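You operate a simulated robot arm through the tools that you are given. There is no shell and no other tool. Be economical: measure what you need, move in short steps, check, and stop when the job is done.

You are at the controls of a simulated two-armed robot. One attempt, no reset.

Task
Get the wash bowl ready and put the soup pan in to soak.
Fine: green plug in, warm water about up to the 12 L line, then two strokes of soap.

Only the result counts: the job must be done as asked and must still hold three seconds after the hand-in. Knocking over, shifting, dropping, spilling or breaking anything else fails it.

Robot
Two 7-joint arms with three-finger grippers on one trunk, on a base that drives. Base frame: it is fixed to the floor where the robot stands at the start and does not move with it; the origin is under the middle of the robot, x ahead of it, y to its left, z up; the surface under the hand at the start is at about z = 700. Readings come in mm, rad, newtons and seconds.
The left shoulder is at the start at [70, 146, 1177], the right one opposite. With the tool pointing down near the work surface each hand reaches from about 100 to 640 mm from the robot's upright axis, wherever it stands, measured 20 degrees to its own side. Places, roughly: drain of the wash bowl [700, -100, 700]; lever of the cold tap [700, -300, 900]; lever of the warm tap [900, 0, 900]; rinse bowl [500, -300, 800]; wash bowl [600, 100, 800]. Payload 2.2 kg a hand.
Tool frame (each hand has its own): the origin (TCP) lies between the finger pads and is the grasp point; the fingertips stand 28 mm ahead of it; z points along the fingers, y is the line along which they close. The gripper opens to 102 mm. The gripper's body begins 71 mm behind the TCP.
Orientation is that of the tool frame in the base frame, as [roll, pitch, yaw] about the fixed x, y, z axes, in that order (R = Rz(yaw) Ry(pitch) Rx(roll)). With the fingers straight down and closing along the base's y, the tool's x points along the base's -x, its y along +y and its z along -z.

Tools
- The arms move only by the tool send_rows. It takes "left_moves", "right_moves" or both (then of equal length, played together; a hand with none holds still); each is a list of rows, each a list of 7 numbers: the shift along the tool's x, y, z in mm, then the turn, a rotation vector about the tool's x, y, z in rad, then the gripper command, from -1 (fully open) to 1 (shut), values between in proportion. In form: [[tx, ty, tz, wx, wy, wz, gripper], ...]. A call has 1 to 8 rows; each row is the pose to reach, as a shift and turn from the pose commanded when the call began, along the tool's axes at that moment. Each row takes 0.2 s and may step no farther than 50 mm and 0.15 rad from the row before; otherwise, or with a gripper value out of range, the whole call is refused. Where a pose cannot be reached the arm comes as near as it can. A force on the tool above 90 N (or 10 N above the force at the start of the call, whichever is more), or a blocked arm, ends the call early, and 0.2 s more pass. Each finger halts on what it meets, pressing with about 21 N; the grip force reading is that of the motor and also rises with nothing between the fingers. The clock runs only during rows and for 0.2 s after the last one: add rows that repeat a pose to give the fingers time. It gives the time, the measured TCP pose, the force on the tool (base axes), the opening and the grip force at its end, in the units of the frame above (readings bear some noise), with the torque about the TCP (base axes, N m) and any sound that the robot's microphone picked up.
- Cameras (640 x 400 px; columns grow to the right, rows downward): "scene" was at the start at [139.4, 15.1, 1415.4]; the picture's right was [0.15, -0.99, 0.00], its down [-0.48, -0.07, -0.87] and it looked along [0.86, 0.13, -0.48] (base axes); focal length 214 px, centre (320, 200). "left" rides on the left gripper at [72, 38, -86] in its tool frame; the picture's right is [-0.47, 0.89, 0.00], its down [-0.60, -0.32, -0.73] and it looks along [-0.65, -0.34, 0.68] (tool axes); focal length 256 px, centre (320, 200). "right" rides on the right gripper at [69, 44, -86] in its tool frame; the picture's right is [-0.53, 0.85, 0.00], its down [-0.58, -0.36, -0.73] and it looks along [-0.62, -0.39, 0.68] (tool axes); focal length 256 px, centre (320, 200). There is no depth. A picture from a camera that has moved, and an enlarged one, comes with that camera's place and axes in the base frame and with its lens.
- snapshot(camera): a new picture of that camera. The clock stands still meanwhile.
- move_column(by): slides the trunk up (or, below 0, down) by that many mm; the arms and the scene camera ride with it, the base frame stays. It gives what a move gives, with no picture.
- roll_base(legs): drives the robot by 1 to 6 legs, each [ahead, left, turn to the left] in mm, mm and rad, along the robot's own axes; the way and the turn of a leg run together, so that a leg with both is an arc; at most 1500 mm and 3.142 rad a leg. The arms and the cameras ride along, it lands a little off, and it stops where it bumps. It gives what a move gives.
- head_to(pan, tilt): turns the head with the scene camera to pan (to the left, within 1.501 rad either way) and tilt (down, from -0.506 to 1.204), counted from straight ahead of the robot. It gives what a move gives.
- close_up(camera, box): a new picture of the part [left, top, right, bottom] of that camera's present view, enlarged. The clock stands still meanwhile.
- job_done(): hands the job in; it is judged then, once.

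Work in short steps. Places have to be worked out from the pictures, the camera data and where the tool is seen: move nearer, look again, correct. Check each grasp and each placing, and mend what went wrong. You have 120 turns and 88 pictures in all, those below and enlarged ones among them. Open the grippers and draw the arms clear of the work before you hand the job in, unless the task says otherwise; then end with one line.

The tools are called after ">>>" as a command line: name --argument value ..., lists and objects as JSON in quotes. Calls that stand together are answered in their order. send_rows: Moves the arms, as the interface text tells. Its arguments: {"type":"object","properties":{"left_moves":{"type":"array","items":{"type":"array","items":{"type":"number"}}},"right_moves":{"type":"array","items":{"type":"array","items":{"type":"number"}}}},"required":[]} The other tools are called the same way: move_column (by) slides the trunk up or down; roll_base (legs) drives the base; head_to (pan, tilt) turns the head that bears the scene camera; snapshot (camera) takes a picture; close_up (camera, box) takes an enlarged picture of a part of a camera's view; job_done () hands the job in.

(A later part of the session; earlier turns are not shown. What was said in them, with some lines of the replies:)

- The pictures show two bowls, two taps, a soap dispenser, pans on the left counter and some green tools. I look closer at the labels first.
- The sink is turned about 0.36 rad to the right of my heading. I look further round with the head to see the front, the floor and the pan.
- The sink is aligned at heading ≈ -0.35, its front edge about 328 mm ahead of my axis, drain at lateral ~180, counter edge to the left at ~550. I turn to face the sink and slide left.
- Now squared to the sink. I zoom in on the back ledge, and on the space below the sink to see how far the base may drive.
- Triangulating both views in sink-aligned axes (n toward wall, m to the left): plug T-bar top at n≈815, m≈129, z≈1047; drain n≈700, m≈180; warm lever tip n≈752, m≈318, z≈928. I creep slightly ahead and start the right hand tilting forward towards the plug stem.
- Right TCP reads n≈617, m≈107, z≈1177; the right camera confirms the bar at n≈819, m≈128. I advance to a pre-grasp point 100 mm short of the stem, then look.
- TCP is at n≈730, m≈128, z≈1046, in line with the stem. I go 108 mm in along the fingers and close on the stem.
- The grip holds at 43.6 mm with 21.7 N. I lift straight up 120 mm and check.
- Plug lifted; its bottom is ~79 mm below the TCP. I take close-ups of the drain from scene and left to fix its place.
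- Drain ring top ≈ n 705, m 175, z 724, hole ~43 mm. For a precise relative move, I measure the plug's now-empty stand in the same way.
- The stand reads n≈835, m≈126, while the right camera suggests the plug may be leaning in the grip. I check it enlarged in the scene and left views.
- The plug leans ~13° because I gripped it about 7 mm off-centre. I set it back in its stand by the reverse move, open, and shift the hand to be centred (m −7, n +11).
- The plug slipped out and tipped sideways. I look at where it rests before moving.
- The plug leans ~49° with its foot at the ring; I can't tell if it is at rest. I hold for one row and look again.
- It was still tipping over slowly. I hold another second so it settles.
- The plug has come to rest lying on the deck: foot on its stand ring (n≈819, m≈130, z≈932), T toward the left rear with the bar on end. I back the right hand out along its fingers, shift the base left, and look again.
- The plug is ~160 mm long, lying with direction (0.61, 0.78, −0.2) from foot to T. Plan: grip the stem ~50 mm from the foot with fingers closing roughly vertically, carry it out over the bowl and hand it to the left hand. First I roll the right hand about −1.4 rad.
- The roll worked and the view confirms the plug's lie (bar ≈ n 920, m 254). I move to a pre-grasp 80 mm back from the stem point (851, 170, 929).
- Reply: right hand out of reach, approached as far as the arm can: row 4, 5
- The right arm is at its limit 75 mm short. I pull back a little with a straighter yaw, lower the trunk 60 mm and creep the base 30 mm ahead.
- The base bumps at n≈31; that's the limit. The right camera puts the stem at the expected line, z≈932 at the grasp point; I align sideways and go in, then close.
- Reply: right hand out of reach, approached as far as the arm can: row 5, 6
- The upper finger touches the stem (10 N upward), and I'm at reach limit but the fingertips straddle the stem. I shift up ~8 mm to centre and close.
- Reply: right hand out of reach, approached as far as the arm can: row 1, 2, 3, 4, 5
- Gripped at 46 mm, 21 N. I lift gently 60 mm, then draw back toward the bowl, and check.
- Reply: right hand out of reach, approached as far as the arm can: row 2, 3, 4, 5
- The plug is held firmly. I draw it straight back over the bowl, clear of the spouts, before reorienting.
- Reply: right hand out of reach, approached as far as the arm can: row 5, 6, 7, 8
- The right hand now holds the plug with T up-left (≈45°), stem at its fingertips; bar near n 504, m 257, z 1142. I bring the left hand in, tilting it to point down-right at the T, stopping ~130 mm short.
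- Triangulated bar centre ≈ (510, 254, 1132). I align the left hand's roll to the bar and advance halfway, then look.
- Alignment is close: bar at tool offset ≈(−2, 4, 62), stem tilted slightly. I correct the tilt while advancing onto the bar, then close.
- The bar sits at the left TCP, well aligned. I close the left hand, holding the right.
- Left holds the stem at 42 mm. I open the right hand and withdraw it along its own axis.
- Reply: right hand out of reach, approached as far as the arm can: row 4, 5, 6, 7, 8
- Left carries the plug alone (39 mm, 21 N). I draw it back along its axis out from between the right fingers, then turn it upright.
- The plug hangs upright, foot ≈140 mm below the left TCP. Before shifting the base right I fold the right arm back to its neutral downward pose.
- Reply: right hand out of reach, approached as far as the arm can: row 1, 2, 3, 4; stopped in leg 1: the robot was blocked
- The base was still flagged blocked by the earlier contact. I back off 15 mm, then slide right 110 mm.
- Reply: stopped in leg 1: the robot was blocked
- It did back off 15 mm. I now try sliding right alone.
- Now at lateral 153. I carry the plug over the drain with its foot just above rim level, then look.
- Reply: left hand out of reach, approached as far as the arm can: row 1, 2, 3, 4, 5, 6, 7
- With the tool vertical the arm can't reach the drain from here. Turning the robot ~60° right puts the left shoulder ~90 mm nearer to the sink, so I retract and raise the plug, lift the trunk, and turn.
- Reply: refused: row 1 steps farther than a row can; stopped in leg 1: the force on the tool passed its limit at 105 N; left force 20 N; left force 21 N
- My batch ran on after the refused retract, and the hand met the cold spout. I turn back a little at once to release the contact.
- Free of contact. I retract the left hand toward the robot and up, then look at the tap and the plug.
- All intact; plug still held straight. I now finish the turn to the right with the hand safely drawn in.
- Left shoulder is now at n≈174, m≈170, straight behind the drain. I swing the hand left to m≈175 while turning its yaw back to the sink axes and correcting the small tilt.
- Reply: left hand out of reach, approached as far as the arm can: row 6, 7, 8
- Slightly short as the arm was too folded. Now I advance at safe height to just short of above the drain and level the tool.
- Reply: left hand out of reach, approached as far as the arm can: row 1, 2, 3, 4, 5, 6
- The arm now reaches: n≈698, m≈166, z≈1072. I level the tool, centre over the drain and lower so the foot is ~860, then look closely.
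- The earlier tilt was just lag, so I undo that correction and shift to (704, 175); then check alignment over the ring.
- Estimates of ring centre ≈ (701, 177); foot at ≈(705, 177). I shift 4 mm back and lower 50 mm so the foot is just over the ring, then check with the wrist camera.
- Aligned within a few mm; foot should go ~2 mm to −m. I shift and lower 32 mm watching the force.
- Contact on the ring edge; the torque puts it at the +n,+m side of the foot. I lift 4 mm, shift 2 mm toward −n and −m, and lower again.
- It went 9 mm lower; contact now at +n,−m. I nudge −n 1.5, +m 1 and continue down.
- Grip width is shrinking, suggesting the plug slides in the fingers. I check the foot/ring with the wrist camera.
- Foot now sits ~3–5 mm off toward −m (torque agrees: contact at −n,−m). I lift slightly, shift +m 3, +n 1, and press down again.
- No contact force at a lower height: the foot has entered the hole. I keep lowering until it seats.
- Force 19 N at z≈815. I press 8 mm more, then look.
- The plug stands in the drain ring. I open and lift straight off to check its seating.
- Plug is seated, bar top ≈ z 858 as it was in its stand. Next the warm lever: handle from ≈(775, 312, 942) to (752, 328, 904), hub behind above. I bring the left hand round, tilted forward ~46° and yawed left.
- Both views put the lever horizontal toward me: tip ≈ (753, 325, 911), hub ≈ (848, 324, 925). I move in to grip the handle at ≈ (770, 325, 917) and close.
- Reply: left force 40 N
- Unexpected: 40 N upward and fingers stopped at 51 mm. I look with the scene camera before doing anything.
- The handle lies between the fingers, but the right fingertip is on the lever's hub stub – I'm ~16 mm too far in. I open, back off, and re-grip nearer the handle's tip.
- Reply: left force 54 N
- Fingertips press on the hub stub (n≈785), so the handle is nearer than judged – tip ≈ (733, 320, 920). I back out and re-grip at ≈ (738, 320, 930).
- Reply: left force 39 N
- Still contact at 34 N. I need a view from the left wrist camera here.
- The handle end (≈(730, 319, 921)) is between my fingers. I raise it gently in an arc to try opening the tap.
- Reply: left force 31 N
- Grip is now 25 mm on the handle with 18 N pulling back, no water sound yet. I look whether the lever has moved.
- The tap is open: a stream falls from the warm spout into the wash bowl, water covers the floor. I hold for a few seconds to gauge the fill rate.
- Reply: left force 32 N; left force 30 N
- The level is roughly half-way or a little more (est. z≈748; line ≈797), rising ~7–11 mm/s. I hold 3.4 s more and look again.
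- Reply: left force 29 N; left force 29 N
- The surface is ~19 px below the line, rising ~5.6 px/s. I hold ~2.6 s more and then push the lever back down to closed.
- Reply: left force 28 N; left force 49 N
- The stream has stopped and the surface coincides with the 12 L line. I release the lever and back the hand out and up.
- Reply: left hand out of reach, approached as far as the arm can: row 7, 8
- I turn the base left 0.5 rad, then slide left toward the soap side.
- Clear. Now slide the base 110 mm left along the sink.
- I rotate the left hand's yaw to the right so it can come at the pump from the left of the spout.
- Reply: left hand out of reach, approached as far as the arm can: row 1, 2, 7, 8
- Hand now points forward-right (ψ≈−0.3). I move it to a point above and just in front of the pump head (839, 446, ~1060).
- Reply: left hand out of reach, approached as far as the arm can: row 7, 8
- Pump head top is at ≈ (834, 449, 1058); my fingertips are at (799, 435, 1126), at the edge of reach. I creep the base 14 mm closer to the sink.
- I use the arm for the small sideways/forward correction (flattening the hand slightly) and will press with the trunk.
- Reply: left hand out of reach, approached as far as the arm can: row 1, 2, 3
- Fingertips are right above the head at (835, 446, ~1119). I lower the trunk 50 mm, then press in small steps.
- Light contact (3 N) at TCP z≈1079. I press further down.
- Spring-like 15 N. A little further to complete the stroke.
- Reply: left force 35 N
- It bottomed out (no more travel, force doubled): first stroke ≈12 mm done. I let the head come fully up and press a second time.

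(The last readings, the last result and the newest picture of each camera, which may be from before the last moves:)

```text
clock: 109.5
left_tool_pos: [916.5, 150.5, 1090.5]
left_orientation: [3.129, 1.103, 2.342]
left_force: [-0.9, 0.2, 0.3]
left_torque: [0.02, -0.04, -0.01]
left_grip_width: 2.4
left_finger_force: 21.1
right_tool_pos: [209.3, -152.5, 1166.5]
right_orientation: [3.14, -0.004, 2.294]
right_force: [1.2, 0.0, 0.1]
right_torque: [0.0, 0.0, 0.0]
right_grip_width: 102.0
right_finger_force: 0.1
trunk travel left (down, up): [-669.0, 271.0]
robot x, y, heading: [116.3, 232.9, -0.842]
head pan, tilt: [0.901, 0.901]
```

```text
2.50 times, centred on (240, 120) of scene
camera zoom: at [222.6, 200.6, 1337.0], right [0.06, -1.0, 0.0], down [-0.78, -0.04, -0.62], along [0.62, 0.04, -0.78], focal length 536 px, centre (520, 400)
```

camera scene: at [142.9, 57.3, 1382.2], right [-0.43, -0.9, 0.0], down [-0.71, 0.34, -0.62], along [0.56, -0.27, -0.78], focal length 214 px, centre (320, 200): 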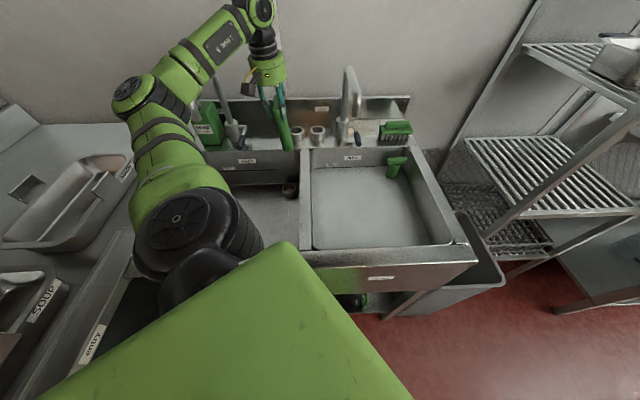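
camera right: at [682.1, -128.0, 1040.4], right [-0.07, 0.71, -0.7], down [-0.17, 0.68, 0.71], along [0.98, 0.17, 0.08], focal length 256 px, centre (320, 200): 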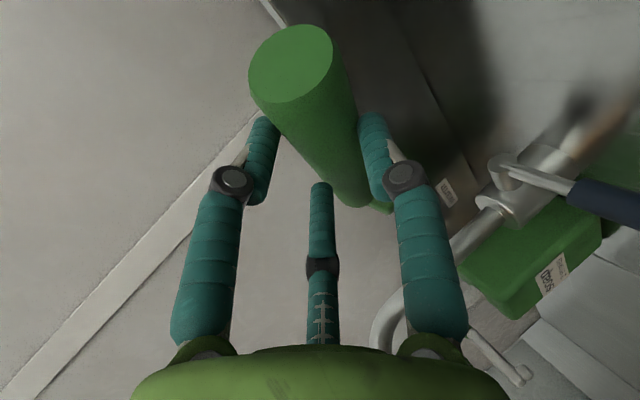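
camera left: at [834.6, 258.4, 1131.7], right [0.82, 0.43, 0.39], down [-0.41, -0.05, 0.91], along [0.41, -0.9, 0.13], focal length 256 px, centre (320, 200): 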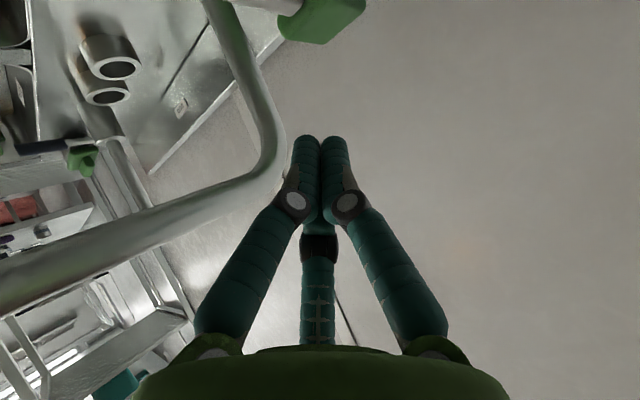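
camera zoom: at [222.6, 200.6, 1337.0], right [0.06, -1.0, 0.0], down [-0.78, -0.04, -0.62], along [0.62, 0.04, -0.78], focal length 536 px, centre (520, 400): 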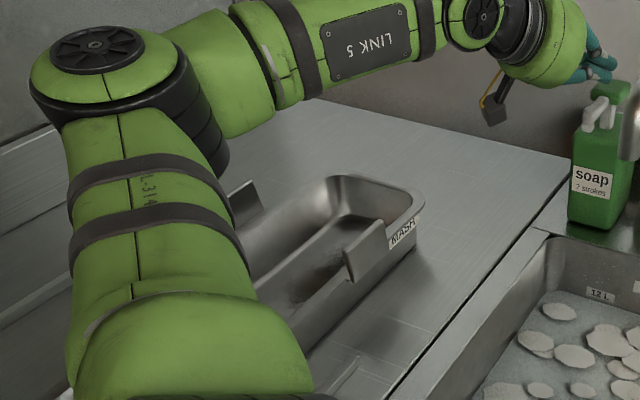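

Foam shows on the water: stroke one counted. Second stroke: down 40 mm, then up.

>>> move_column --by -40

>>> move_column --by 60

```text
clock: 110.3
left_tool_pos: [915.6, 151.1, 1065.9]
left_orientation: [3.12, 1.136, 2.335]
left_force: [11.4, 4.7, 31.0]
left_torque: [-0.38, -0.6, 0.42]
left_grip_width: 2.1
left_finger_force: 20.7
right_tool_pos: [205.4, -148.9, 1127.9]
right_orientation: [3.137, -0.001, 2.294]
right_force: [-1.5, 0.9, 0.9]
right_torque: [-0.02, -0.01, -0.01]
right_grip_width: 102.3
right_finger_force: 0.2
trunk travel left (down, up): [-629.0, 311.0]
robot x, y, heading: [115.0, 231.2, -0.844]
head pan, tilt: [0.901, 0.901]
```

```text
clock: 111.3
left_tool_pos: [917.4, 149.1, 1111.6]
left_orientation: [3.127, 1.105, 2.339]
left_force: [0.4, -0.6, 0.3]
left_torque: [-0.02, -0.02, 0.0]
left_grip_width: 2.1
left_finger_force: 21.0
right_tool_pos: [208.9, -153.0, 1187.1]
right_orientation: [3.141, -0.003, 2.294]
right_force: [-0.2, -0.2, -0.3]
right_torque: [0.01, 0.04, 0.01]
right_grip_width: 102.0
right_finger_force: 0.0
trunk travel left (down, up): [-689.0, 251.0]
robot x, y, heading: [118.5, 231.8, -0.842]
head pan, tilt: [0.901, 0.901]
```

Two full strokes are done. Now I withdraw the left hand from the pump before turning toward the soup pan.

>>> send_rows --left_moves '[[0, 0, -40, 0, 0, 0, 1], [0, 0, -80, 0, 0, 0, 1], [0, 0, -120, 0, 0, 0, 1], [0, 0, -165, 0, 0, 0, 1], [0, 0, -210, 0, 0, 0, 0], [0, 0, -250, 0, 0, 0, -1], [0, 0, -250, 0, 0, 0, -1]]'

```text
clock: 112.9
left_tool_pos: [755.7, 297.0, 1230.6]
left_orientation: [3.131, 1.105, 2.349]
left_force: [-0.2, 0.2, -0.9]
left_torque: [-0.01, 0.02, 0.01]
left_grip_width: 101.8
left_finger_force: 0.0
left hand out of reach, approached as far as the arm can: row 5, 6, 7
right_tool_pos: [209.5, -153.1, 1185.8]
right_orientation: [3.139, -0.004, 2.291]
right_force: [0.3, 0.1, -0.5]
right_torque: [0.02, -0.01, 0.04]
right_grip_width: 101.9
right_finger_force: 0.0
trunk travel left (down, up): [-689.0, 251.0]
robot x, y, heading: [115.4, 235.1, -0.841]
head pan, tilt: [0.901, 0.901]
```

I tilt the left hand back to vertical while pulling it toward me.

>>> send_rows --left_moves '[[8, -8, -15, 0, 0.138, 0, -1], [16, -16, -30, 0, 0.276, 0, -1], [23, -24, -45, 0, 0.414, 0, -1], [31, -32, -60, 0, 0.552, 0, -1], [38, -40, -75, 0, 0.69, 0, -1], [46, -48, -90, 0, 0.828, 0, -1], [53, -56, -105, 0, 0.966, 0, -1], [61, -64, -121, 0, 1.1, 0, -1]]'

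>>> roll_base --legs '[[0, 0, 0.95]]'

```text
clock: 114.7
left_tool_pos: [611.3, 349.8, 1232.4]
left_orientation: [3.133, 0.007, 2.355]
left_force: [0.9, 0.0, 0.7]
left_torque: [-0.01, -0.05, -0.03]
left_grip_width: 102.3
left_finger_force: 0.0
right_tool_pos: [205.5, -151.4, 1185.9]
right_orientation: [3.137, -0.003, 2.294]
right_force: [-0.3, 0.2, -0.2]
right_torque: [0.03, -0.06, -0.02]
right_grip_width: 102.0
right_finger_force: 0.0
trunk travel left (down, up): [-689.0, 251.0]
robot x, y, heading: [118.3, 230.9, -0.846]
head pan, tilt: [0.901, 0.901]
```

```text
clock: 116.5
left_tool_pos: [525.2, 559.9, 1219.4]
left_orientation: [-3.131, -0.021, 2.812]
left_force: [0.6, 0.0, -0.1]
left_torque: [0.03, 0.0, 0.0]
left_grip_width: 102.1
left_finger_force: 0.0
right_tool_pos: [383.5, -68.0, 1185.1]
right_orientation: [-3.141, -0.01, 2.759]
right_force: [-1.1, 0.5, -0.1]
right_torque: [0.0, -0.04, 0.01]
right_grip_width: 102.0
right_finger_force: 0.1
trunk travel left (down, up): [-689.0, 251.0]
robot x, y, heading: [114.5, 231.4, -0.379]
head pan, tilt: [0.901, 0.901]
stopped in leg 1: the robot was blocked; the commanded pose is now the measured one
```

The turn was blocked part-way (base probably touching the sink). I back off 35 mm and then turn on.

>>> roll_base --legs '[[-35, 0, 0]]'

>>> roll_base --legs '[[0, 0, 0.48]]'

```text
clock: 117.3
left_tool_pos: [522.3, 557.6, 1216.0]
left_orientation: [-3.126, -0.035, 2.803]
left_force: [0.6, -0.1, 0.6]
left_torque: [0.05, 0.01, 0.0]
left_grip_width: 102.1
left_finger_force: 0.2
right_tool_pos: [375.6, -69.4, 1183.1]
right_orientation: [3.141, -0.014, 2.754]
right_force: [-0.4, -0.4, 0.2]
right_torque: [-0.02, -0.02, 0.02]
right_grip_width: 102.1
right_finger_force: 0.0
trunk travel left (down, up): [-689.0, 251.0]
robot x, y, heading: [106.8, 237.7, -0.383]
head pan, tilt: [0.901, 0.901]
stopped in leg 1: the robot was blocked; the commanded pose is now the measured one
```

```text
clock: 118.1
left_tool_pos: [523.2, 558.1, 1212.2]
left_orientation: [-3.121, -0.045, 2.808]
left_force: [0.3, 0.2, -0.2]
left_torque: [0.04, 0.02, 0.0]
left_grip_width: 102.1
left_finger_force: 0.0
right_tool_pos: [379.9, -67.8, 1182.7]
right_orientation: [3.141, -0.014, 2.764]
right_force: [0.6, -0.7, -0.3]
right_torque: [0.01, 0.02, 0.0]
right_grip_width: 101.8
right_finger_force: 0.1
trunk travel left (down, up): [-689.0, 251.0]
robot x, y, heading: [104.0, 238.5, -0.367]
head pan, tilt: [0.901, 0.901]
stopped in leg 1: the robot was blocked; the commanded pose is now the measured one
```

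The left arm itself seems to be touching something on my left (its tool is tilting slightly). I take one look to the left.

>>> head_to --pan 1.1 --tilt 0.75

>>> snapshot --camera "scene"

```text
clock: 118.8
left_tool_pos: [523.1, 560.9, 1212.5]
left_orientation: [-3.121, -0.043, 2.811]
left_force: [0.1, -0.1, 0.4]
left_torque: [-0.01, 0.03, 0.01]
left_grip_width: 101.9
left_finger_force: 0.1
right_tool_pos: [382.2, -67.4, 1182.0]
right_orientation: [3.141, -0.018, 2.764]
right_force: [-0.3, 0.0, 0.2]
right_torque: [0.01, 0.01, 0.01]
right_grip_width: 102.1
right_finger_force: 0.0
trunk travel left (down, up): [-689.0, 251.0]
robot x, y, heading: [105.8, 238.6, -0.372]
head pan, tilt: [1.1, 0.75]
```

```text
4 pictures are left
camera scene: at [235.4, 269.3, 1367.1], right [0.67, -0.75, -0.01], down [-0.52, -0.45, -0.72], along [0.53, 0.49, -0.69], focal length 214 px, centre (320, 200)
```

scene: 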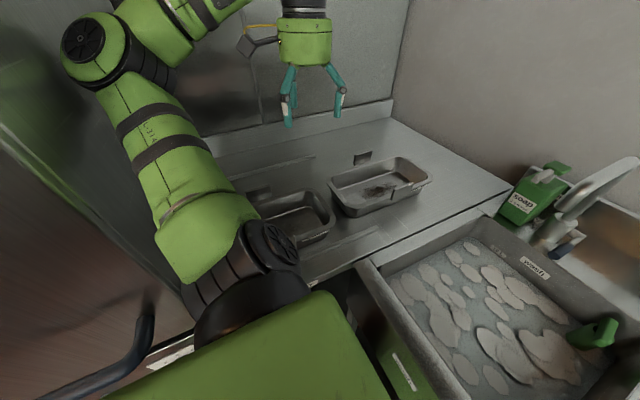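

I see: a tall hood stands beside the soup pan and my left elbow leans on it. New plan: stand facing the counter with the left hand on the pan's near tab and the right on the far tab. First I bring the left hand inward to free the elbow.

>>> send_rows --left_moves '[[-14, -40, 0, 0, 0, 0, -1], [-28, -80, 0, 0, 0, 0, -1], [-43, -120, 0, 0, 0, 0, -1], [-57, -160, 0, 0, 0, 0, -1], [-71, -200, 0, 0, 0, 0, -1], [-86, -240, 0, 0, 0, 0, -1], [-100, -280, 0, 0, 0, 0, -1], [-115, -320, 0, 0, 0, 0, -1]]'

>>> roll_base --legs '[[-60, 0, 0]]'

```text
clock: 120.6
left_tool_pos: [515.6, 223.8, 1220.1]
left_orientation: [-3.128, -0.026, 2.814]
left_force: [-0.1, 0.1, 0.4]
left_torque: [0.02, 0.06, -0.01]
left_grip_width: 101.8
left_finger_force: 0.0
right_tool_pos: [368.4, -63.3, 1186.5]
right_orientation: [3.14, 0.0, 2.767]
right_force: [1.1, -0.6, -0.1]
right_torque: [0.01, 0.06, -0.01]
right_grip_width: 102.3
right_finger_force: 0.0
trunk travel left (down, up): [-689.0, 251.0]
robot x, y, heading: [104.7, 234.7, -0.371]
head pan, tilt: [1.1, 0.75]
```

```text
clock: 121.6
left_tool_pos: [461.0, 246.9, 1219.8]
left_orientation: [-3.125, -0.028, 2.816]
left_force: [-0.1, -0.4, 0.4]
left_torque: [0.04, 0.03, 0.01]
left_grip_width: 102.1
left_finger_force: 0.0
right_tool_pos: [313.3, -42.9, 1185.8]
right_orientation: [3.14, -0.003, 2.769]
right_force: [-0.2, 0.0, -0.1]
right_torque: [0.03, 0.05, 0.03]
right_grip_width: 101.9
right_finger_force: 0.1
trunk travel left (down, up): [-689.0, 251.0]
robot x, y, heading: [52.7, 257.1, -0.369]
head pan, tilt: [1.1, 0.75]
```

Freed. I bring the left hand in front of the chest, so it won't sweep into the hood during the turn.

>>> send_rows --left_moves '[[14, -32, 0, 0, 0, 0, -1], [28, -65, 0, 0, 0, 0, -1], [42, -98, 0, 0, 0, 0, -1], [57, -130, 0, 0, 0, 0, -1], [57, -130, 0, 0, 0, 0, -1]]'

>>> roll_base --legs '[[45, -50, 0]]'

>>> roll_base --legs '[[0, 0, 1.45]]'

```text
clock: 122.8
left_tool_pos: [395.7, 231.5, 1226.0]
left_orientation: [-3.125, -0.025, 2.816]
left_force: [-0.2, -0.2, 0.1]
left_torque: [0.01, -0.01, 0.01]
left_grip_width: 102.2
left_finger_force: 0.1
left hand out of reach, approached as far as the arm can: row 1, 2, 3, 4, 5
right_tool_pos: [310.7, -40.7, 1187.5]
right_orientation: [3.14, 0.0, 2.767]
right_force: [0.4, 0.3, 0.5]
right_torque: [-0.01, 0.01, 0.0]
right_grip_width: 101.8
right_finger_force: 0.1
trunk travel left (down, up): [-689.0, 251.0]
robot x, y, heading: [49.7, 257.6, -0.372]
head pan, tilt: [1.1, 0.75]
```

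```text
clock: 123.8
left_tool_pos: [420.0, 172.5, 1226.7]
left_orientation: [-3.121, -0.022, 2.816]
left_force: [0.6, 0.6, -1.0]
left_torque: [-0.04, -0.01, 0.01]
left_grip_width: 102.1
left_finger_force: 0.1
right_tool_pos: [332.4, -100.1, 1189.2]
right_orientation: [-3.14, 0.001, 2.766]
right_force: [-0.1, 0.4, 0.5]
right_torque: [-0.05, 0.0, 0.03]
right_grip_width: 102.2
right_finger_force: 0.1
trunk travel left (down, up): [-689.0, 251.0]
robot x, y, heading: [71.6, 190.6, -0.369]
head pan, tilt: [1.1, 0.75]
```

```text
clock: 125.9
left_tool_pos: [408.9, 339.9, 1216.4]
left_orientation: [3.139, -0.05, -2.938]
left_force: [1.2, 0.1, -0.3]
left_torque: [0.0, -0.02, 0.03]
left_grip_width: 102.1
left_finger_force: 0.1
right_tool_pos: [475.9, 64.7, 1179.2]
right_orientation: [3.129, -0.018, -2.974]
right_force: [0.7, 0.3, 0.0]
right_torque: [0.02, 0.0, 0.02]
right_grip_width: 102.2
right_finger_force: 0.1
trunk travel left (down, up): [-689.0, 251.0]
robot x, y, heading: [76.8, 194.5, 0.175]
head pan, tilt: [1.1, 0.75]
stopped in leg 1: the robot was blocked; the commanded pose is now the measured one
```

Blocked again by the left elbow at the hood. I slide the base 160 mm away from the counter, then turn, then approach again facing it.

>>> roll_base --legs '[[-80, -138, 0]]'

>>> roll_base --legs '[[0, 0, 0.95]]'

```text
clock: 127.3
left_tool_pos: [329.6, 202.9, 1222.9]
left_orientation: [-3.126, -0.029, -2.926]
left_force: [0.3, -1.3, 0.1]
left_torque: [0.02, -0.03, -0.02]
left_grip_width: 102.0
left_finger_force: 0.2
right_tool_pos: [397.3, -73.5, 1188.8]
right_orientation: [3.141, 0.003, -2.967]
right_force: [-0.4, -0.2, 0.1]
right_torque: [-0.04, 0.0, -0.02]
right_grip_width: 101.8
right_finger_force: 0.1
trunk travel left (down, up): [-689.0, 251.0]
robot x, y, heading: [18.5, 45.5, 0.182]
head pan, tilt: [1.1, 0.75]
```

```text
clock: 130.2
left_tool_pos: [70.4, 388.6, 1223.5]
left_orientation: [-3.129, -0.029, -1.965]
left_force: [-1.2, 0.9, -0.9]
left_torque: [0.03, 0.01, 0.0]
left_grip_width: 102.2
left_finger_force: 0.0
right_tool_pos: [336.8, 285.7, 1187.9]
right_orientation: [3.138, 0.002, -2.004]
right_force: [0.8, 0.3, 0.0]
right_torque: [0.0, 0.0, 0.01]
right_grip_width: 102.1
right_finger_force: 0.1
trunk travel left (down, up): [-689.0, 251.0]
robot x, y, heading: [23.2, 44.3, 1.143]
head pan, tilt: [1.1, 0.75]
```

Now facing the counter. I move both hands ahead and to the right, clear of the hood, before rolling nearer.

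>>> send_rows --left_moves '[[-20, -38, 0, 0, 0, 0, -1], [-40, -77, 0, 0, 0, 0, -1], [-60, -116, 0, 0, 0, 0, -1], [-80, -154, 0, 0, 0, 0, -1], [-100, -193, 0, 0, 0, 0, -1], [-100, -193, 0, 0, 0, 0, -1]]' --right_moves '[[-46, -8, 0, 0, 0, 0, -1], [-92, -16, 0, 0, 0, 0, -1], [-138, -24, 0, 0, 0, 0, -1], [-184, -32, 0, 0, 0, 0, -1], [-230, -40, 0, 0, 0, 0, -1], [-230, -40, 0, 0, 0, 0, -1]]'

>>> roll_base --legs '[[120, -3, 0]]'

```text
clock: 131.6
left_tool_pos: [70.1, 406.9, 1221.4]
left_orientation: [-3.128, -0.03, -1.963]
left_force: [-0.8, -0.9, 0.3]
left_torque: [0.02, -0.01, -0.01]
left_grip_width: 101.7
left_finger_force: 0.2
left hand out of reach, approached as far as the arm can: row 1, 2, 3, 4, 5, 6
right_tool_pos: [470.0, 477.5, 1188.1]
right_orientation: [3.14, 0.001, -2.005]
right_force: [-1.0, -0.6, 0.2]
right_torque: [0.07, -0.01, -0.01]
right_grip_width: 101.7
right_finger_force: 0.0
trunk travel left (down, up): [-689.0, 251.0]
robot x, y, heading: [19.7, 47.9, 1.14]
head pan, tilt: [1.1, 0.75]
```

```text
clock: 133.0
left_tool_pos: [113.8, 498.0, 1228.3]
left_orientation: [-3.133, -0.019, -1.977]
left_force: [-18.7, -36.1, -1.9]
left_torque: [4.09, -2.25, 0.95]
left_grip_width: 101.9
left_finger_force: 0.0
right_tool_pos: [515.3, 578.2, 1194.4]
right_orientation: [3.141, 0.014, -2.004]
right_force: [-0.9, 0.1, 0.1]
right_torque: [0.01, 0.01, 0.01]
right_grip_width: 101.9
right_finger_force: 0.0
trunk travel left (down, up): [-689.0, 251.0]
robot x, y, heading: [76.6, 156.1, 1.143]
head pan, tilt: [1.1, 0.75]
stopped in leg 1: the robot was blocked; the commanded pose is now the measured one
```

The left hand met the hood's handle. I back off, and raise the trunk 200 mm: arms are freer when the work is well below the shoulders. I'll first use the right hand alone to draw the pan away from the hood.

>>> roll_base --legs '[[-60, 0, 0]]'

>>> move_column --by 200

>>> send_rows --right_moves '[[0, 0, 25, 0, 0, 0.148, -1], [0, 0, 50, 0, 0, 0.297, -1], [0, 0, 75, 0, 0, 0.445, -1], [0, 0, 100, 0, 0, 0.594, -1], [0, 0, 125, 0, 0, 0.742, -1], [0, 0, 150, 0, 0, 0.891, -1], [0, 0, 175, 0, 0, 1.039, -1], [0, 0, 175, 0, 0, 1.188, -1]]'

```text
clock: 134.0
left_tool_pos: [99.0, 464.8, 1220.5]
left_orientation: [-3.135, -0.038, -1.967]
left_force: [0.4, 0.9, -0.1]
left_torque: [-0.08, 0.05, 0.02]
left_grip_width: 102.0
left_finger_force: 0.1
right_tool_pos: [502.0, 540.9, 1183.3]
right_orientation: [3.14, -0.006, -2.005]
right_force: [0.1, 0.7, -1.1]
right_torque: [-0.07, 0.04, 0.02]
right_grip_width: 101.8
right_finger_force: 0.1
trunk travel left (down, up): [-689.0, 251.0]
robot x, y, heading: [49.6, 98.4, 1.14]
head pan, tilt: [1.1, 0.75]
```

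```text
clock: 136.2
left_tool_pos: [96.4, 458.3, 1422.1]
left_orientation: [-3.133, -0.031, -1.968]
left_force: [0.0, 0.7, 0.3]
left_torque: [0.04, 0.02, -0.02]
left_grip_width: 102.2
left_finger_force: 0.0
right_tool_pos: [498.8, 534.2, 1387.2]
right_orientation: [3.139, 0.0, -2.006]
right_force: [-0.2, 0.2, 0.1]
right_torque: [0.0, -0.02, 0.01]
right_grip_width: 101.9
right_finger_force: 0.0
trunk travel left (down, up): [-889.0, 51.0]
robot x, y, heading: [48.4, 99.2, 1.142]
head pan, tilt: [1.1, 0.75]
```

```text
clock: 138.0
left_tool_pos: [96.1, 459.1, 1423.9]
left_orientation: [-3.132, -0.031, -1.969]
left_force: [-0.3, -0.5, -0.2]
left_torque: [0.01, -0.01, 0.0]
left_grip_width: 102.0
left_finger_force: 0.2
right_tool_pos: [498.2, 534.0, 1212.0]
right_orientation: [3.14, -0.002, 3.088]
right_force: [0.3, 0.0, 0.1]
right_torque: [0.0, -0.02, -0.02]
right_grip_width: 102.0
right_finger_force: 0.1
trunk travel left (down, up): [-889.0, 51.0]
robot x, y, heading: [51.2, 101.4, 1.142]
head pan, tilt: [1.1, 0.75]
```

Rolling free; right hand is above the pan zone. I move it over the near tab (≈175, 619) with fingers closing along m, and take one look.

>>> send_rows --right_moves '[[24, -4, 30, 0, 0, 0.06, -1], [48, -8, 60, 0, 0, 0.12, -1], [72, -12, 92, 0, 0, 0.18, -1], [96, -15, 122, 0, 0, 0.24, -1], [120, -18, 152, 0, 0, 0.297, -1], [120, -18, 152, 0, 0, 0.297, -1]]'

>>> snapshot --camera "right"

```text
clock: 139.4
left_tool_pos: [95.7, 457.7, 1422.8]
left_orientation: [-3.134, -0.032, -1.968]
left_force: [-0.3, 0.2, -0.4]
left_torque: [0.03, 0.02, 0.03]
left_grip_width: 102.0
left_finger_force: 0.1
right_tool_pos: [376.9, 522.6, 1062.6]
right_orientation: [3.139, -0.003, 2.794]
right_force: [-0.5, 0.1, -0.8]
right_torque: [-0.03, -0.02, 0.01]
right_grip_width: 102.3
right_finger_force: 0.0
trunk travel left (down, up): [-889.0, 51.0]
robot x, y, heading: [53.6, 102.3, 1.142]
head pan, tilt: [1.1, 0.75]
```

```text
3 pictures are left
camera right: at [325.5, 586.8, 1148.0], right [0.79, 0.61, 0.0], down [0.42, -0.54, 0.73], along [0.45, -0.58, -0.68], focal length 256 px, centre (320, 200)
```

right: 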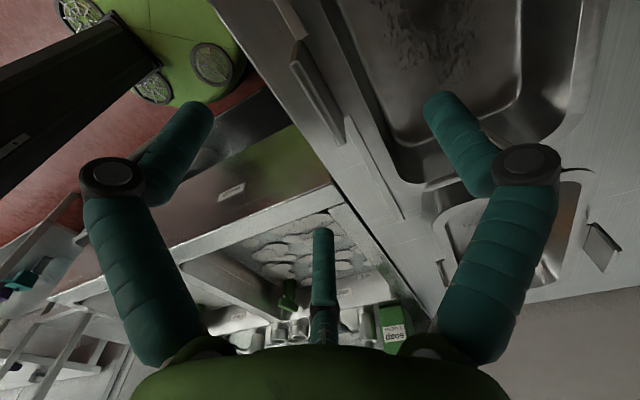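

The near tab is exactly under the hand (n≈175, m≈617). I descend to z≈976 and pinch it.

>>> send_rows --right_moves '[[0, -2, 30, 0, 0, 0, -1], [0, -2, 60, 0, 0, 0, -1], [0, -2, 87, 0, 0, 0, -1], [0, -2, 87, 0, 0, 0, 1], [0, -2, 87, 0, 0, 0, 1], [0, -2, 87, 0, 0, 0, 1], [0, -2, 87, 0, 0, 0, 1]]'

>>> send_rows --right_moves '[[0, 0, -6, 0, 0, 0, 1], [0, 0, -12, 0, 0, 0, 1], [0, 0, -12, 0, 0, 0, 1]]'

```text
clock: 141.0
left_tool_pos: [96.8, 458.8, 1423.9]
left_orientation: [-3.134, -0.031, -1.97]
left_force: [-0.4, 0.1, -1.0]
left_torque: [-0.01, -0.03, -0.06]
left_grip_width: 101.8
left_finger_force: 0.1
right_tool_pos: [377.2, 522.0, 978.0]
right_orientation: [3.139, -0.003, 2.793]
right_force: [1.4, 0.8, 2.1]
right_torque: [0.0, -0.03, -0.34]
right_grip_width: 15.4
right_finger_force: 20.7
trunk travel left (down, up): [-889.0, 51.0]
robot x, y, heading: [51.6, 97.6, 1.139]
head pan, tilt: [1.1, 0.75]
```

```text
clock: 141.8
left_tool_pos: [97.1, 459.6, 1422.3]
left_orientation: [-3.135, -0.033, -1.968]
left_force: [0.2, 0.3, -0.5]
left_torque: [0.0, 0.01, 0.01]
left_grip_width: 101.9
left_finger_force: 0.0
right_tool_pos: [377.6, 523.1, 986.2]
right_orientation: [-3.14, -0.001, 2.792]
right_force: [-0.2, 0.0, -5.2]
right_torque: [-0.47, 0.16, 0.03]
right_grip_width: 14.7
right_finger_force: 21.1
trunk travel left (down, up): [-889.0, 51.0]
robot x, y, heading: [50.5, 100.2, 1.138]
head pan, tilt: [1.1, 0.75]
```

The tab is pinched (15 mm); near side weighs ~5 N, so the pan is ≈1 kg. I lift a bit more to learn how the one-handed grip holds.

>>> send_rows --right_moves '[[0, 0, -8, 0, 0, 0, 1], [0, 0, -16, 0, 0, 0, 1], [0, 0, -24, 0, 0, 0, 1], [0, 0, -24, 0, 0, 0, 1]]'

```text
clock: 142.8
left_tool_pos: [96.0, 459.9, 1424.6]
left_orientation: [-3.132, -0.034, -1.969]
left_force: [-0.6, -0.2, -0.5]
left_torque: [-0.01, 0.0, 0.01]
left_grip_width: 102.1
left_finger_force: 0.0
right_tool_pos: [375.8, 522.9, 1010.5]
right_orientation: [-3.14, -0.001, 2.794]
right_force: [-0.4, 0.1, -4.8]
right_torque: [-0.49, 0.17, 0.01]
right_grip_width: 14.9
right_finger_force: 21.4
trunk travel left (down, up): [-889.0, 51.0]
robot x, y, heading: [49.1, 100.3, 1.14]
head pan, tilt: [1.1, 0.75]
```

Force 4.8 N and torque 0.49 N·m give the centre of mass 0.10 m out, i.e. exactly mid-pan: the whole pan (0.5 kg) is already held level by one hand. I raise it to ~1130 and back away from the counter.

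>>> send_rows --right_moves '[[0, 0, -20, 0, 0, 0, 1], [0, 0, -40, 0, 0, 0, 1], [0, 0, -60, 0, 0, 0, 1], [0, 0, -80, 0, 0, 0, 1], [0, 0, -100, 0, 0, 0, 1], [0, 0, -120, 0, 0, 0, 1], [0, 0, -120, 0, 0, 0, 1]]'

>>> roll_base --legs '[[-200, 0, 0]]'

```text
clock: 144.4
left_tool_pos: [97.1, 458.8, 1422.7]
left_orientation: [-3.136, -0.031, -1.967]
left_force: [0.5, -0.9, 0.1]
left_torque: [-0.02, 0.01, -0.01]
left_grip_width: 101.9
left_finger_force: 0.0
right_tool_pos: [377.4, 521.8, 1130.1]
right_orientation: [-3.141, -0.003, 2.793]
right_force: [-0.1, 0.3, -4.4]
right_torque: [-0.5, 0.15, 0.02]
right_grip_width: 14.4
right_finger_force: 21.2
trunk travel left (down, up): [-889.0, 51.0]
robot x, y, heading: [54.8, 103.2, 1.144]
head pan, tilt: [1.1, 0.75]
```

```text
clock: 146.0
left_tool_pos: [13.8, 275.7, 1420.6]
left_orientation: [-3.135, -0.035, -1.974]
left_force: [0.9, 0.7, -0.9]
left_torque: [-0.05, 0.0, -0.01]
left_grip_width: 102.1
left_finger_force: 0.1
right_tool_pos: [294.6, 337.4, 1127.1]
right_orientation: [-3.137, -0.002, 2.787]
right_force: [-0.4, 1.0, -5.6]
right_torque: [-0.48, 0.16, -0.03]
right_grip_width: 14.8
right_finger_force: 21.0
trunk travel left (down, up): [-889.0, 51.0]
robot x, y, heading: [-35.6, -89.1, 1.132]
head pan, tilt: [1.1, 0.75]
```

Pan held steady. I turn the hand 0.9 rad to the left so the pan will come out square after the base turn.

>>> send_rows --right_moves '[[0, 0, 0, 0, 0, -0.112, 1], [0, 0, 0, 0, 0, -0.225, 1], [0, 0, 0, 0, 0, -0.338, 1], [0, 0, 0, 0, 0, -0.45, 1], [0, 0, 0, 0, 0, -0.563, 1], [0, 0, 0, 0, 0, -0.675, 1], [0, 0, 0, 0, 0, -0.788, 1], [0, 0, 0, 0, 0, -0.9, 1]]'

>>> roll_base --legs '[[0, 0, -0.9]]'

```text
clock: 147.8
left_tool_pos: [25.6, 269.5, 1421.8]
left_orientation: [3.14, -0.035, -1.974]
left_force: [-0.6, 0.1, -0.2]
left_torque: [0.01, 0.03, -0.01]
left_grip_width: 102.0
left_finger_force: 0.1
right_tool_pos: [314.0, 330.1, 1125.4]
right_orientation: [-3.138, 0.006, -2.645]
right_force: [34.2, -4.5, -3.6]
right_torque: [-0.38, -0.98, -6.99]
right_grip_width: 46.1
right_finger_force: 20.7
trunk travel left (down, up): [-889.0, 51.0]
robot x, y, heading: [-40.9, -89.6, 1.135]
head pan, tilt: [1.1, 0.75]
```

```text
clock: 150.5
left_tool_pos: [271.8, 103.6, 1422.7]
left_orientation: [-3.133, -0.033, -2.858]
left_force: [-0.4, 0.2, 0.5]
left_torque: [-0.04, 0.04, 0.0]
left_grip_width: 102.1
left_finger_force: 0.0
right_tool_pos: [497.1, -75.5, 1128.0]
right_orientation: [-3.141, 0.0, 2.804]
right_force: [0.1, 0.1, -5.7]
right_torque: [-0.41, 0.23, -0.03]
right_grip_width: 15.0
right_finger_force: 21.2
trunk travel left (down, up): [-889.0, 51.0]
robot x, y, heading: [-37.9, -88.0, 0.253]
head pan, tilt: [1.1, 0.75]
```

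Something touched during the hand turn, but after the base turn the grip reads normal (15 mm, 5.7 N). I take one look at the pan in hand.

>>> head_to --pan -0.2 --tilt 0.75

>>> snapshot --camera "scene"

```text
clock: 151.9
left_tool_pos: [271.7, 102.6, 1421.7]
left_orientation: [-3.134, -0.035, -2.855]
left_force: [-0.2, 0.6, -0.3]
left_torque: [0.0, -0.01, 0.02]
left_grip_width: 102.0
left_finger_force: 0.0
right_tool_pos: [497.5, -76.2, 1127.6]
right_orientation: [3.141, -0.001, 2.807]
right_force: [-0.4, 0.5, -4.2]
right_torque: [-0.45, 0.2, -0.01]
right_grip_width: 15.2
right_finger_force: 21.2
trunk travel left (down, up): [-889.0, 51.0]
robot x, y, heading: [-33.9, -85.0, 0.254]
head pan, tilt: [-0.201, 0.75]
```

```text
2 pictures are left
camera scene: at [95.3, -69.4, 1568.9], right [0.05, -1.0, 0.0], down [-0.68, -0.04, -0.73], along [0.73, 0.04, -0.68], focal length 214 px, centre (320, 200)
```

scene: 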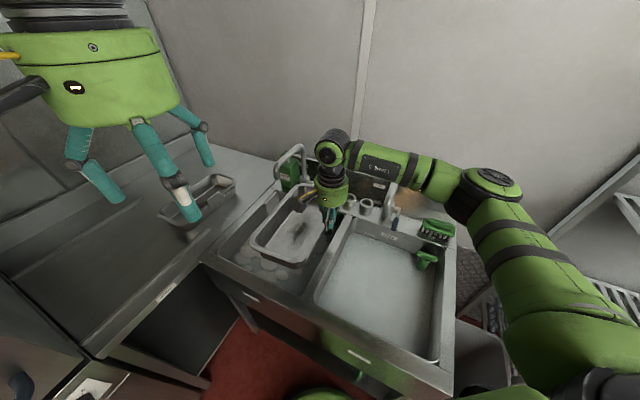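

The pan hangs level over the wash bowl; everything else is in place. I shift the base left/ahead so the pan comes over the bowl's middle.

>>> roll_base --legs '[[92, 98, 0]]'

```text
clock: 153.2
left_tool_pos: [334.4, 213.9, 1423.4]
left_orientation: [-3.137, -0.029, -2.863]
left_force: [0.3, -0.3, 0.5]
left_torque: [0.03, 0.04, 0.04]
left_grip_width: 102.1
left_finger_force: 0.1
right_tool_pos: [558.6, 34.9, 1127.8]
right_orientation: [3.138, 0.0, 2.799]
right_force: [0.0, -0.5, -5.3]
right_torque: [-0.45, 0.23, 0.01]
right_grip_width: 15.1
right_finger_force: 20.6
trunk travel left (down, up): [-889.0, 51.0]
robot x, y, heading: [24.9, 30.2, 0.252]
head pan, tilt: [-0.201, 0.75]
```

Hand at n≈512, m≈224. The warm spout's outlet (z≈1050) is near the far corner, so I lower 135 mm first, then go forward under it.

>>> move_column --by -135

>>> send_rows --right_moves '[[-12, 2, 0, 0, 0, 0, 1], [-24, 4, 0, 0, 0, 0, 1], [-36, 6, 0, 0, 0, 0, 1], [-46, 6, 0, 0, 0, 0, 1], [-46, 6, 0, 0, 0, 0, 1]]'

>>> snapshot --camera "scene"

```text
clock: 154.9
left_tool_pos: [335.2, 216.2, 1288.7]
left_orientation: [-3.133, -0.03, -2.862]
left_force: [-0.2, 0.2, -0.5]
left_torque: [0.02, -0.01, -0.01]
left_grip_width: 101.8
left_finger_force: 0.1
right_tool_pos: [560.6, 37.7, 994.2]
right_orientation: [3.141, -0.001, 2.8]
right_force: [-0.2, 0.1, -5.1]
right_torque: [-0.45, 0.2, -0.02]
right_grip_width: 15.1
right_finger_force: 21.2
trunk travel left (down, up): [-754.0, 186.0]
robot x, y, heading: [22.2, 27.3, 0.245]
head pan, tilt: [-0.201, 0.75]
```

```text
clock: 156.1
left_tool_pos: [332.3, 217.3, 1288.9]
left_orientation: [-3.133, -0.03, -2.862]
left_force: [-0.2, -0.1, -0.2]
left_torque: [0.02, 0.02, 0.0]
left_grip_width: 102.0
left_finger_force: 0.1
right_tool_pos: [603.1, 26.5, 994.6]
right_orientation: [-3.139, -0.005, 2.803]
right_force: [-14.0, -0.7, -2.9]
right_torque: [-0.38, 0.87, 0.39]
right_grip_width: 15.4
right_finger_force: 20.7
trunk travel left (down, up): [-754.0, 186.0]
robot x, y, heading: [27.3, 29.1, 0.252]
head pan, tilt: [-0.201, 0.75]
```

```text
1 pictures are left
camera scene: at [154.3, 46.3, 1434.3], right [0.05, -1.0, 0.0], down [-0.68, -0.03, -0.73], along [0.73, 0.04, -0.68], focal length 214 px, centre (320, 200)
```

scene: 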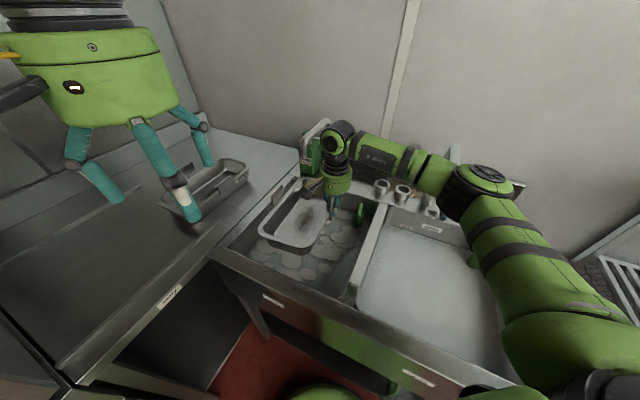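

There's a 14 N push-back: the pan's far end touches the warm lever. I back off 25 mm, check the force clears, and then lower.

>>> send_rows --right_moves '[[10, 0, 0, 0, 0, 0, 1], [20, 0, 0, 0, 0, 0, 1], [28, 0, 0, 0, 0, 0, 1], [28, 0, 0, 0, 0, 0, 1]]'

>>> move_column --by -70

```text
clock: 157.1
left_tool_pos: [335.8, 217.2, 1286.4]
left_orientation: [-3.134, -0.034, -2.863]
left_force: [0.6, 0.3, 0.0]
left_torque: [0.0, 0.0, 0.02]
left_grip_width: 102.0
left_finger_force: 0.0
right_tool_pos: [578.6, 36.1, 991.7]
right_orientation: [-3.141, -0.002, 2.798]
right_force: [0.6, -0.4, -5.7]
right_torque: [-0.48, 0.24, -0.01]
right_grip_width: 15.0
right_finger_force: 20.8
trunk travel left (down, up): [-754.0, 186.0]
robot x, y, heading: [28.8, 28.8, 0.246]
head pan, tilt: [-0.201, 0.75]
```

```text
clock: 158.2
left_tool_pos: [334.8, 217.5, 1218.7]
left_orientation: [-3.136, -0.031, -2.862]
left_force: [-0.1, 0.1, 0.7]
left_torque: [0.02, -0.01, -0.02]
left_grip_width: 101.8
left_finger_force: 0.2
right_tool_pos: [578.3, 36.8, 922.7]
right_orientation: [3.141, -0.001, 2.802]
right_force: [-0.2, -0.4, -4.2]
right_torque: [-0.46, 0.2, -0.03]
right_grip_width: 15.2
right_finger_force: 21.4
trunk travel left (down, up): [-684.0, 256.0]
robot x, y, heading: [27.5, 28.2, 0.245]
head pan, tilt: [-0.201, 0.75]
```

Clear of everything; the pan bottom is inside the bowl. I continue down.

>>> move_column --by -80

>>> move_column --by -40

```text
clock: 159.3
left_tool_pos: [335.4, 217.6, 1138.1]
left_orientation: [-3.135, -0.03, -2.861]
left_force: [-0.7, -0.3, 0.2]
left_torque: [-0.01, -0.02, 0.03]
left_grip_width: 102.0
left_finger_force: 0.1
right_tool_pos: [578.0, 36.6, 843.0]
right_orientation: [-3.141, -0.002, 2.799]
right_force: [-0.1, 0.8, -5.4]
right_torque: [-0.45, 0.23, 0.01]
right_grip_width: 15.1
right_finger_force: 20.8
trunk travel left (down, up): [-604.0, 336.0]
robot x, y, heading: [24.0, 29.2, 0.251]
head pan, tilt: [-0.201, 0.75]
```

```text
clock: 160.2
left_tool_pos: [332.8, 217.2, 1098.6]
left_orientation: [-3.133, -0.032, -2.865]
left_force: [-0.7, 0.2, 0.2]
left_torque: [0.05, 0.0, -0.01]
left_grip_width: 102.0
left_finger_force: 0.1
right_tool_pos: [577.6, 37.9, 806.2]
right_orientation: [3.137, 0.001, 2.8]
right_force: [-0.3, 0.6, 6.1]
right_torque: [-0.01, -0.16, 0.01]
right_grip_width: 14.9
right_finger_force: 20.9
trunk travel left (down, up): [-564.0, 376.0]
robot x, y, heading: [24.9, 23.9, 0.252]
head pan, tilt: [-0.201, 0.75]
```

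Floor contact (6 N up). I open the fingers and draw the hand straight up.

>>> send_rows --right_moves '[[0, 0, -2, 0, 0, 0, 0.5], [0, 0, -2, 0, 0, 0, 0.2], [0, 0, -2, 0, 0, 0, 0.2], [0, 0, -40, 0, 0, 0, 0.2], [0, 0, -80, 0, 0, 0, 0.2], [0, 0, -120, 0, 0, 0, 0.2], [0, 0, -160, 0, 0, 0, 0.2], [0, 0, -160, 0, 0, 0, -1]]'

>>> move_column --by 180

```text
clock: 161.9
left_tool_pos: [334.5, 216.7, 1098.4]
left_orientation: [-3.135, -0.033, -2.862]
left_force: [-0.7, 0.3, -0.9]
left_torque: [-0.01, 0.01, 0.02]
left_grip_width: 102.0
left_finger_force: 0.2
right_tool_pos: [575.1, 37.0, 964.2]
right_orientation: [3.141, -0.002, 2.8]
right_force: [0.7, 0.3, -0.4]
right_torque: [0.03, 0.01, 0.02]
right_grip_width: 102.0
right_finger_force: 0.0
trunk travel left (down, up): [-564.0, 376.0]
robot x, y, heading: [27.5, 26.6, 0.25]
head pan, tilt: [-0.201, 0.75]
```

```text
clock: 163.9
left_tool_pos: [333.6, 216.3, 1278.1]
left_orientation: [-3.134, -0.031, -2.862]
left_force: [0.3, 0.1, 0.3]
left_torque: [0.02, 0.0, 0.01]
left_grip_width: 102.2
left_finger_force: 0.1
right_tool_pos: [575.5, 38.1, 1144.8]
right_orientation: [-3.141, 0.0, 2.799]
right_force: [-0.1, 0.5, -0.1]
right_torque: [0.05, -0.01, -0.01]
right_grip_width: 102.2
right_finger_force: 0.1
trunk travel left (down, up): [-744.0, 196.0]
robot x, y, heading: [26.8, 26.3, 0.247]
head pan, tilt: [-0.201, 0.75]
```

Released with no load. I draw the right hand back over the front edge and use the last picture to check the result.

>>> send_rows --right_moves '[[40, -20, -10, 0, 0, 0, -1], [80, -40, -20, 0, 0, 0, -1], [120, -60, -30, 0, 0, 0, -1], [160, -80, -30, 0, 0, 0, -1], [190, -100, -30, 0, 0, 0, -1], [190, -100, -30, 0, 0, 0, -1]]'

>>> close_up --camera "scene" --box '[200, 120, 456, 280]'

```text
clock: 165.3
left_tool_pos: [334.8, 217.0, 1278.1]
left_orientation: [-3.135, -0.03, -2.863]
left_force: [-0.3, -0.2, -0.1]
left_torque: [-0.03, -0.01, 0.0]
left_grip_width: 102.2
left_finger_force: 0.0
right_tool_pos: [361.6, 4.8, 1172.4]
right_orientation: [3.141, -0.001, 2.797]
right_force: [-0.2, -0.1, -0.3]
right_torque: [-0.02, 0.04, -0.01]
right_grip_width: 102.0
right_finger_force: 0.0
trunk travel left (down, up): [-744.0, 196.0]
robot x, y, heading: [26.1, 27.4, 0.251]
head pan, tilt: [-0.201, 0.75]
```

```text
2.50 times, centred on (328, 200) of scene
camera zoom: at [157.7, 46.3, 1424.0], right [0.05, -1.0, 0.0], down [-0.68, -0.03, -0.73], along [0.73, 0.04, -0.68], focal length 536 px, centre (300, 200)
```

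zoom: 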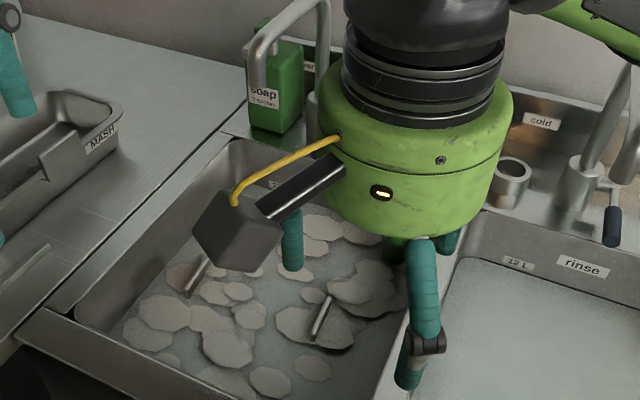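

The pan lies submerged in the bowl (only its two tabs show through the foam), the spout is dry, the plug and other things are in place. I roll back from the sink so both arms are clear.

>>> roll_base --legs '[[-123, 85, 0]]'

```text
clock: 166.7
left_tool_pos: [198.1, 267.4, 1277.3]
left_orientation: [-3.135, -0.035, -2.863]
left_force: [-0.1, -0.1, 0.3]
left_torque: [0.02, 0.03, 0.0]
left_grip_width: 101.8
left_finger_force: 0.0
right_tool_pos: [224.7, 54.3, 1170.3]
right_orientation: [-3.141, -0.004, 2.796]
right_force: [-0.9, -0.3, 0.0]
right_torque: [0.02, 0.01, 0.04]
right_grip_width: 101.9
right_finger_force: 0.0
trunk travel left (down, up): [-744.0, 196.0]
robot x, y, heading: [-117.1, 78.1, 0.252]
head pan, tilt: [-0.201, 0.75]
```

Both hands are open and clear of the sink; I hand the job in.

>>> job_done

```text
The job is handed in.
```

I handed the job in with the green plug in the wash bowl drain, warm water at about the 12 L line, two strokes of soap and the soup pan under water. The warm tap is off and both hands are empty and clear of the sink. On the way the plug tipped over on the ledge once, the left hand bumped the cold spout, and I brushed the hood and the warm lever; nothing looked moved, spilled or broken in the pictures afterwards.
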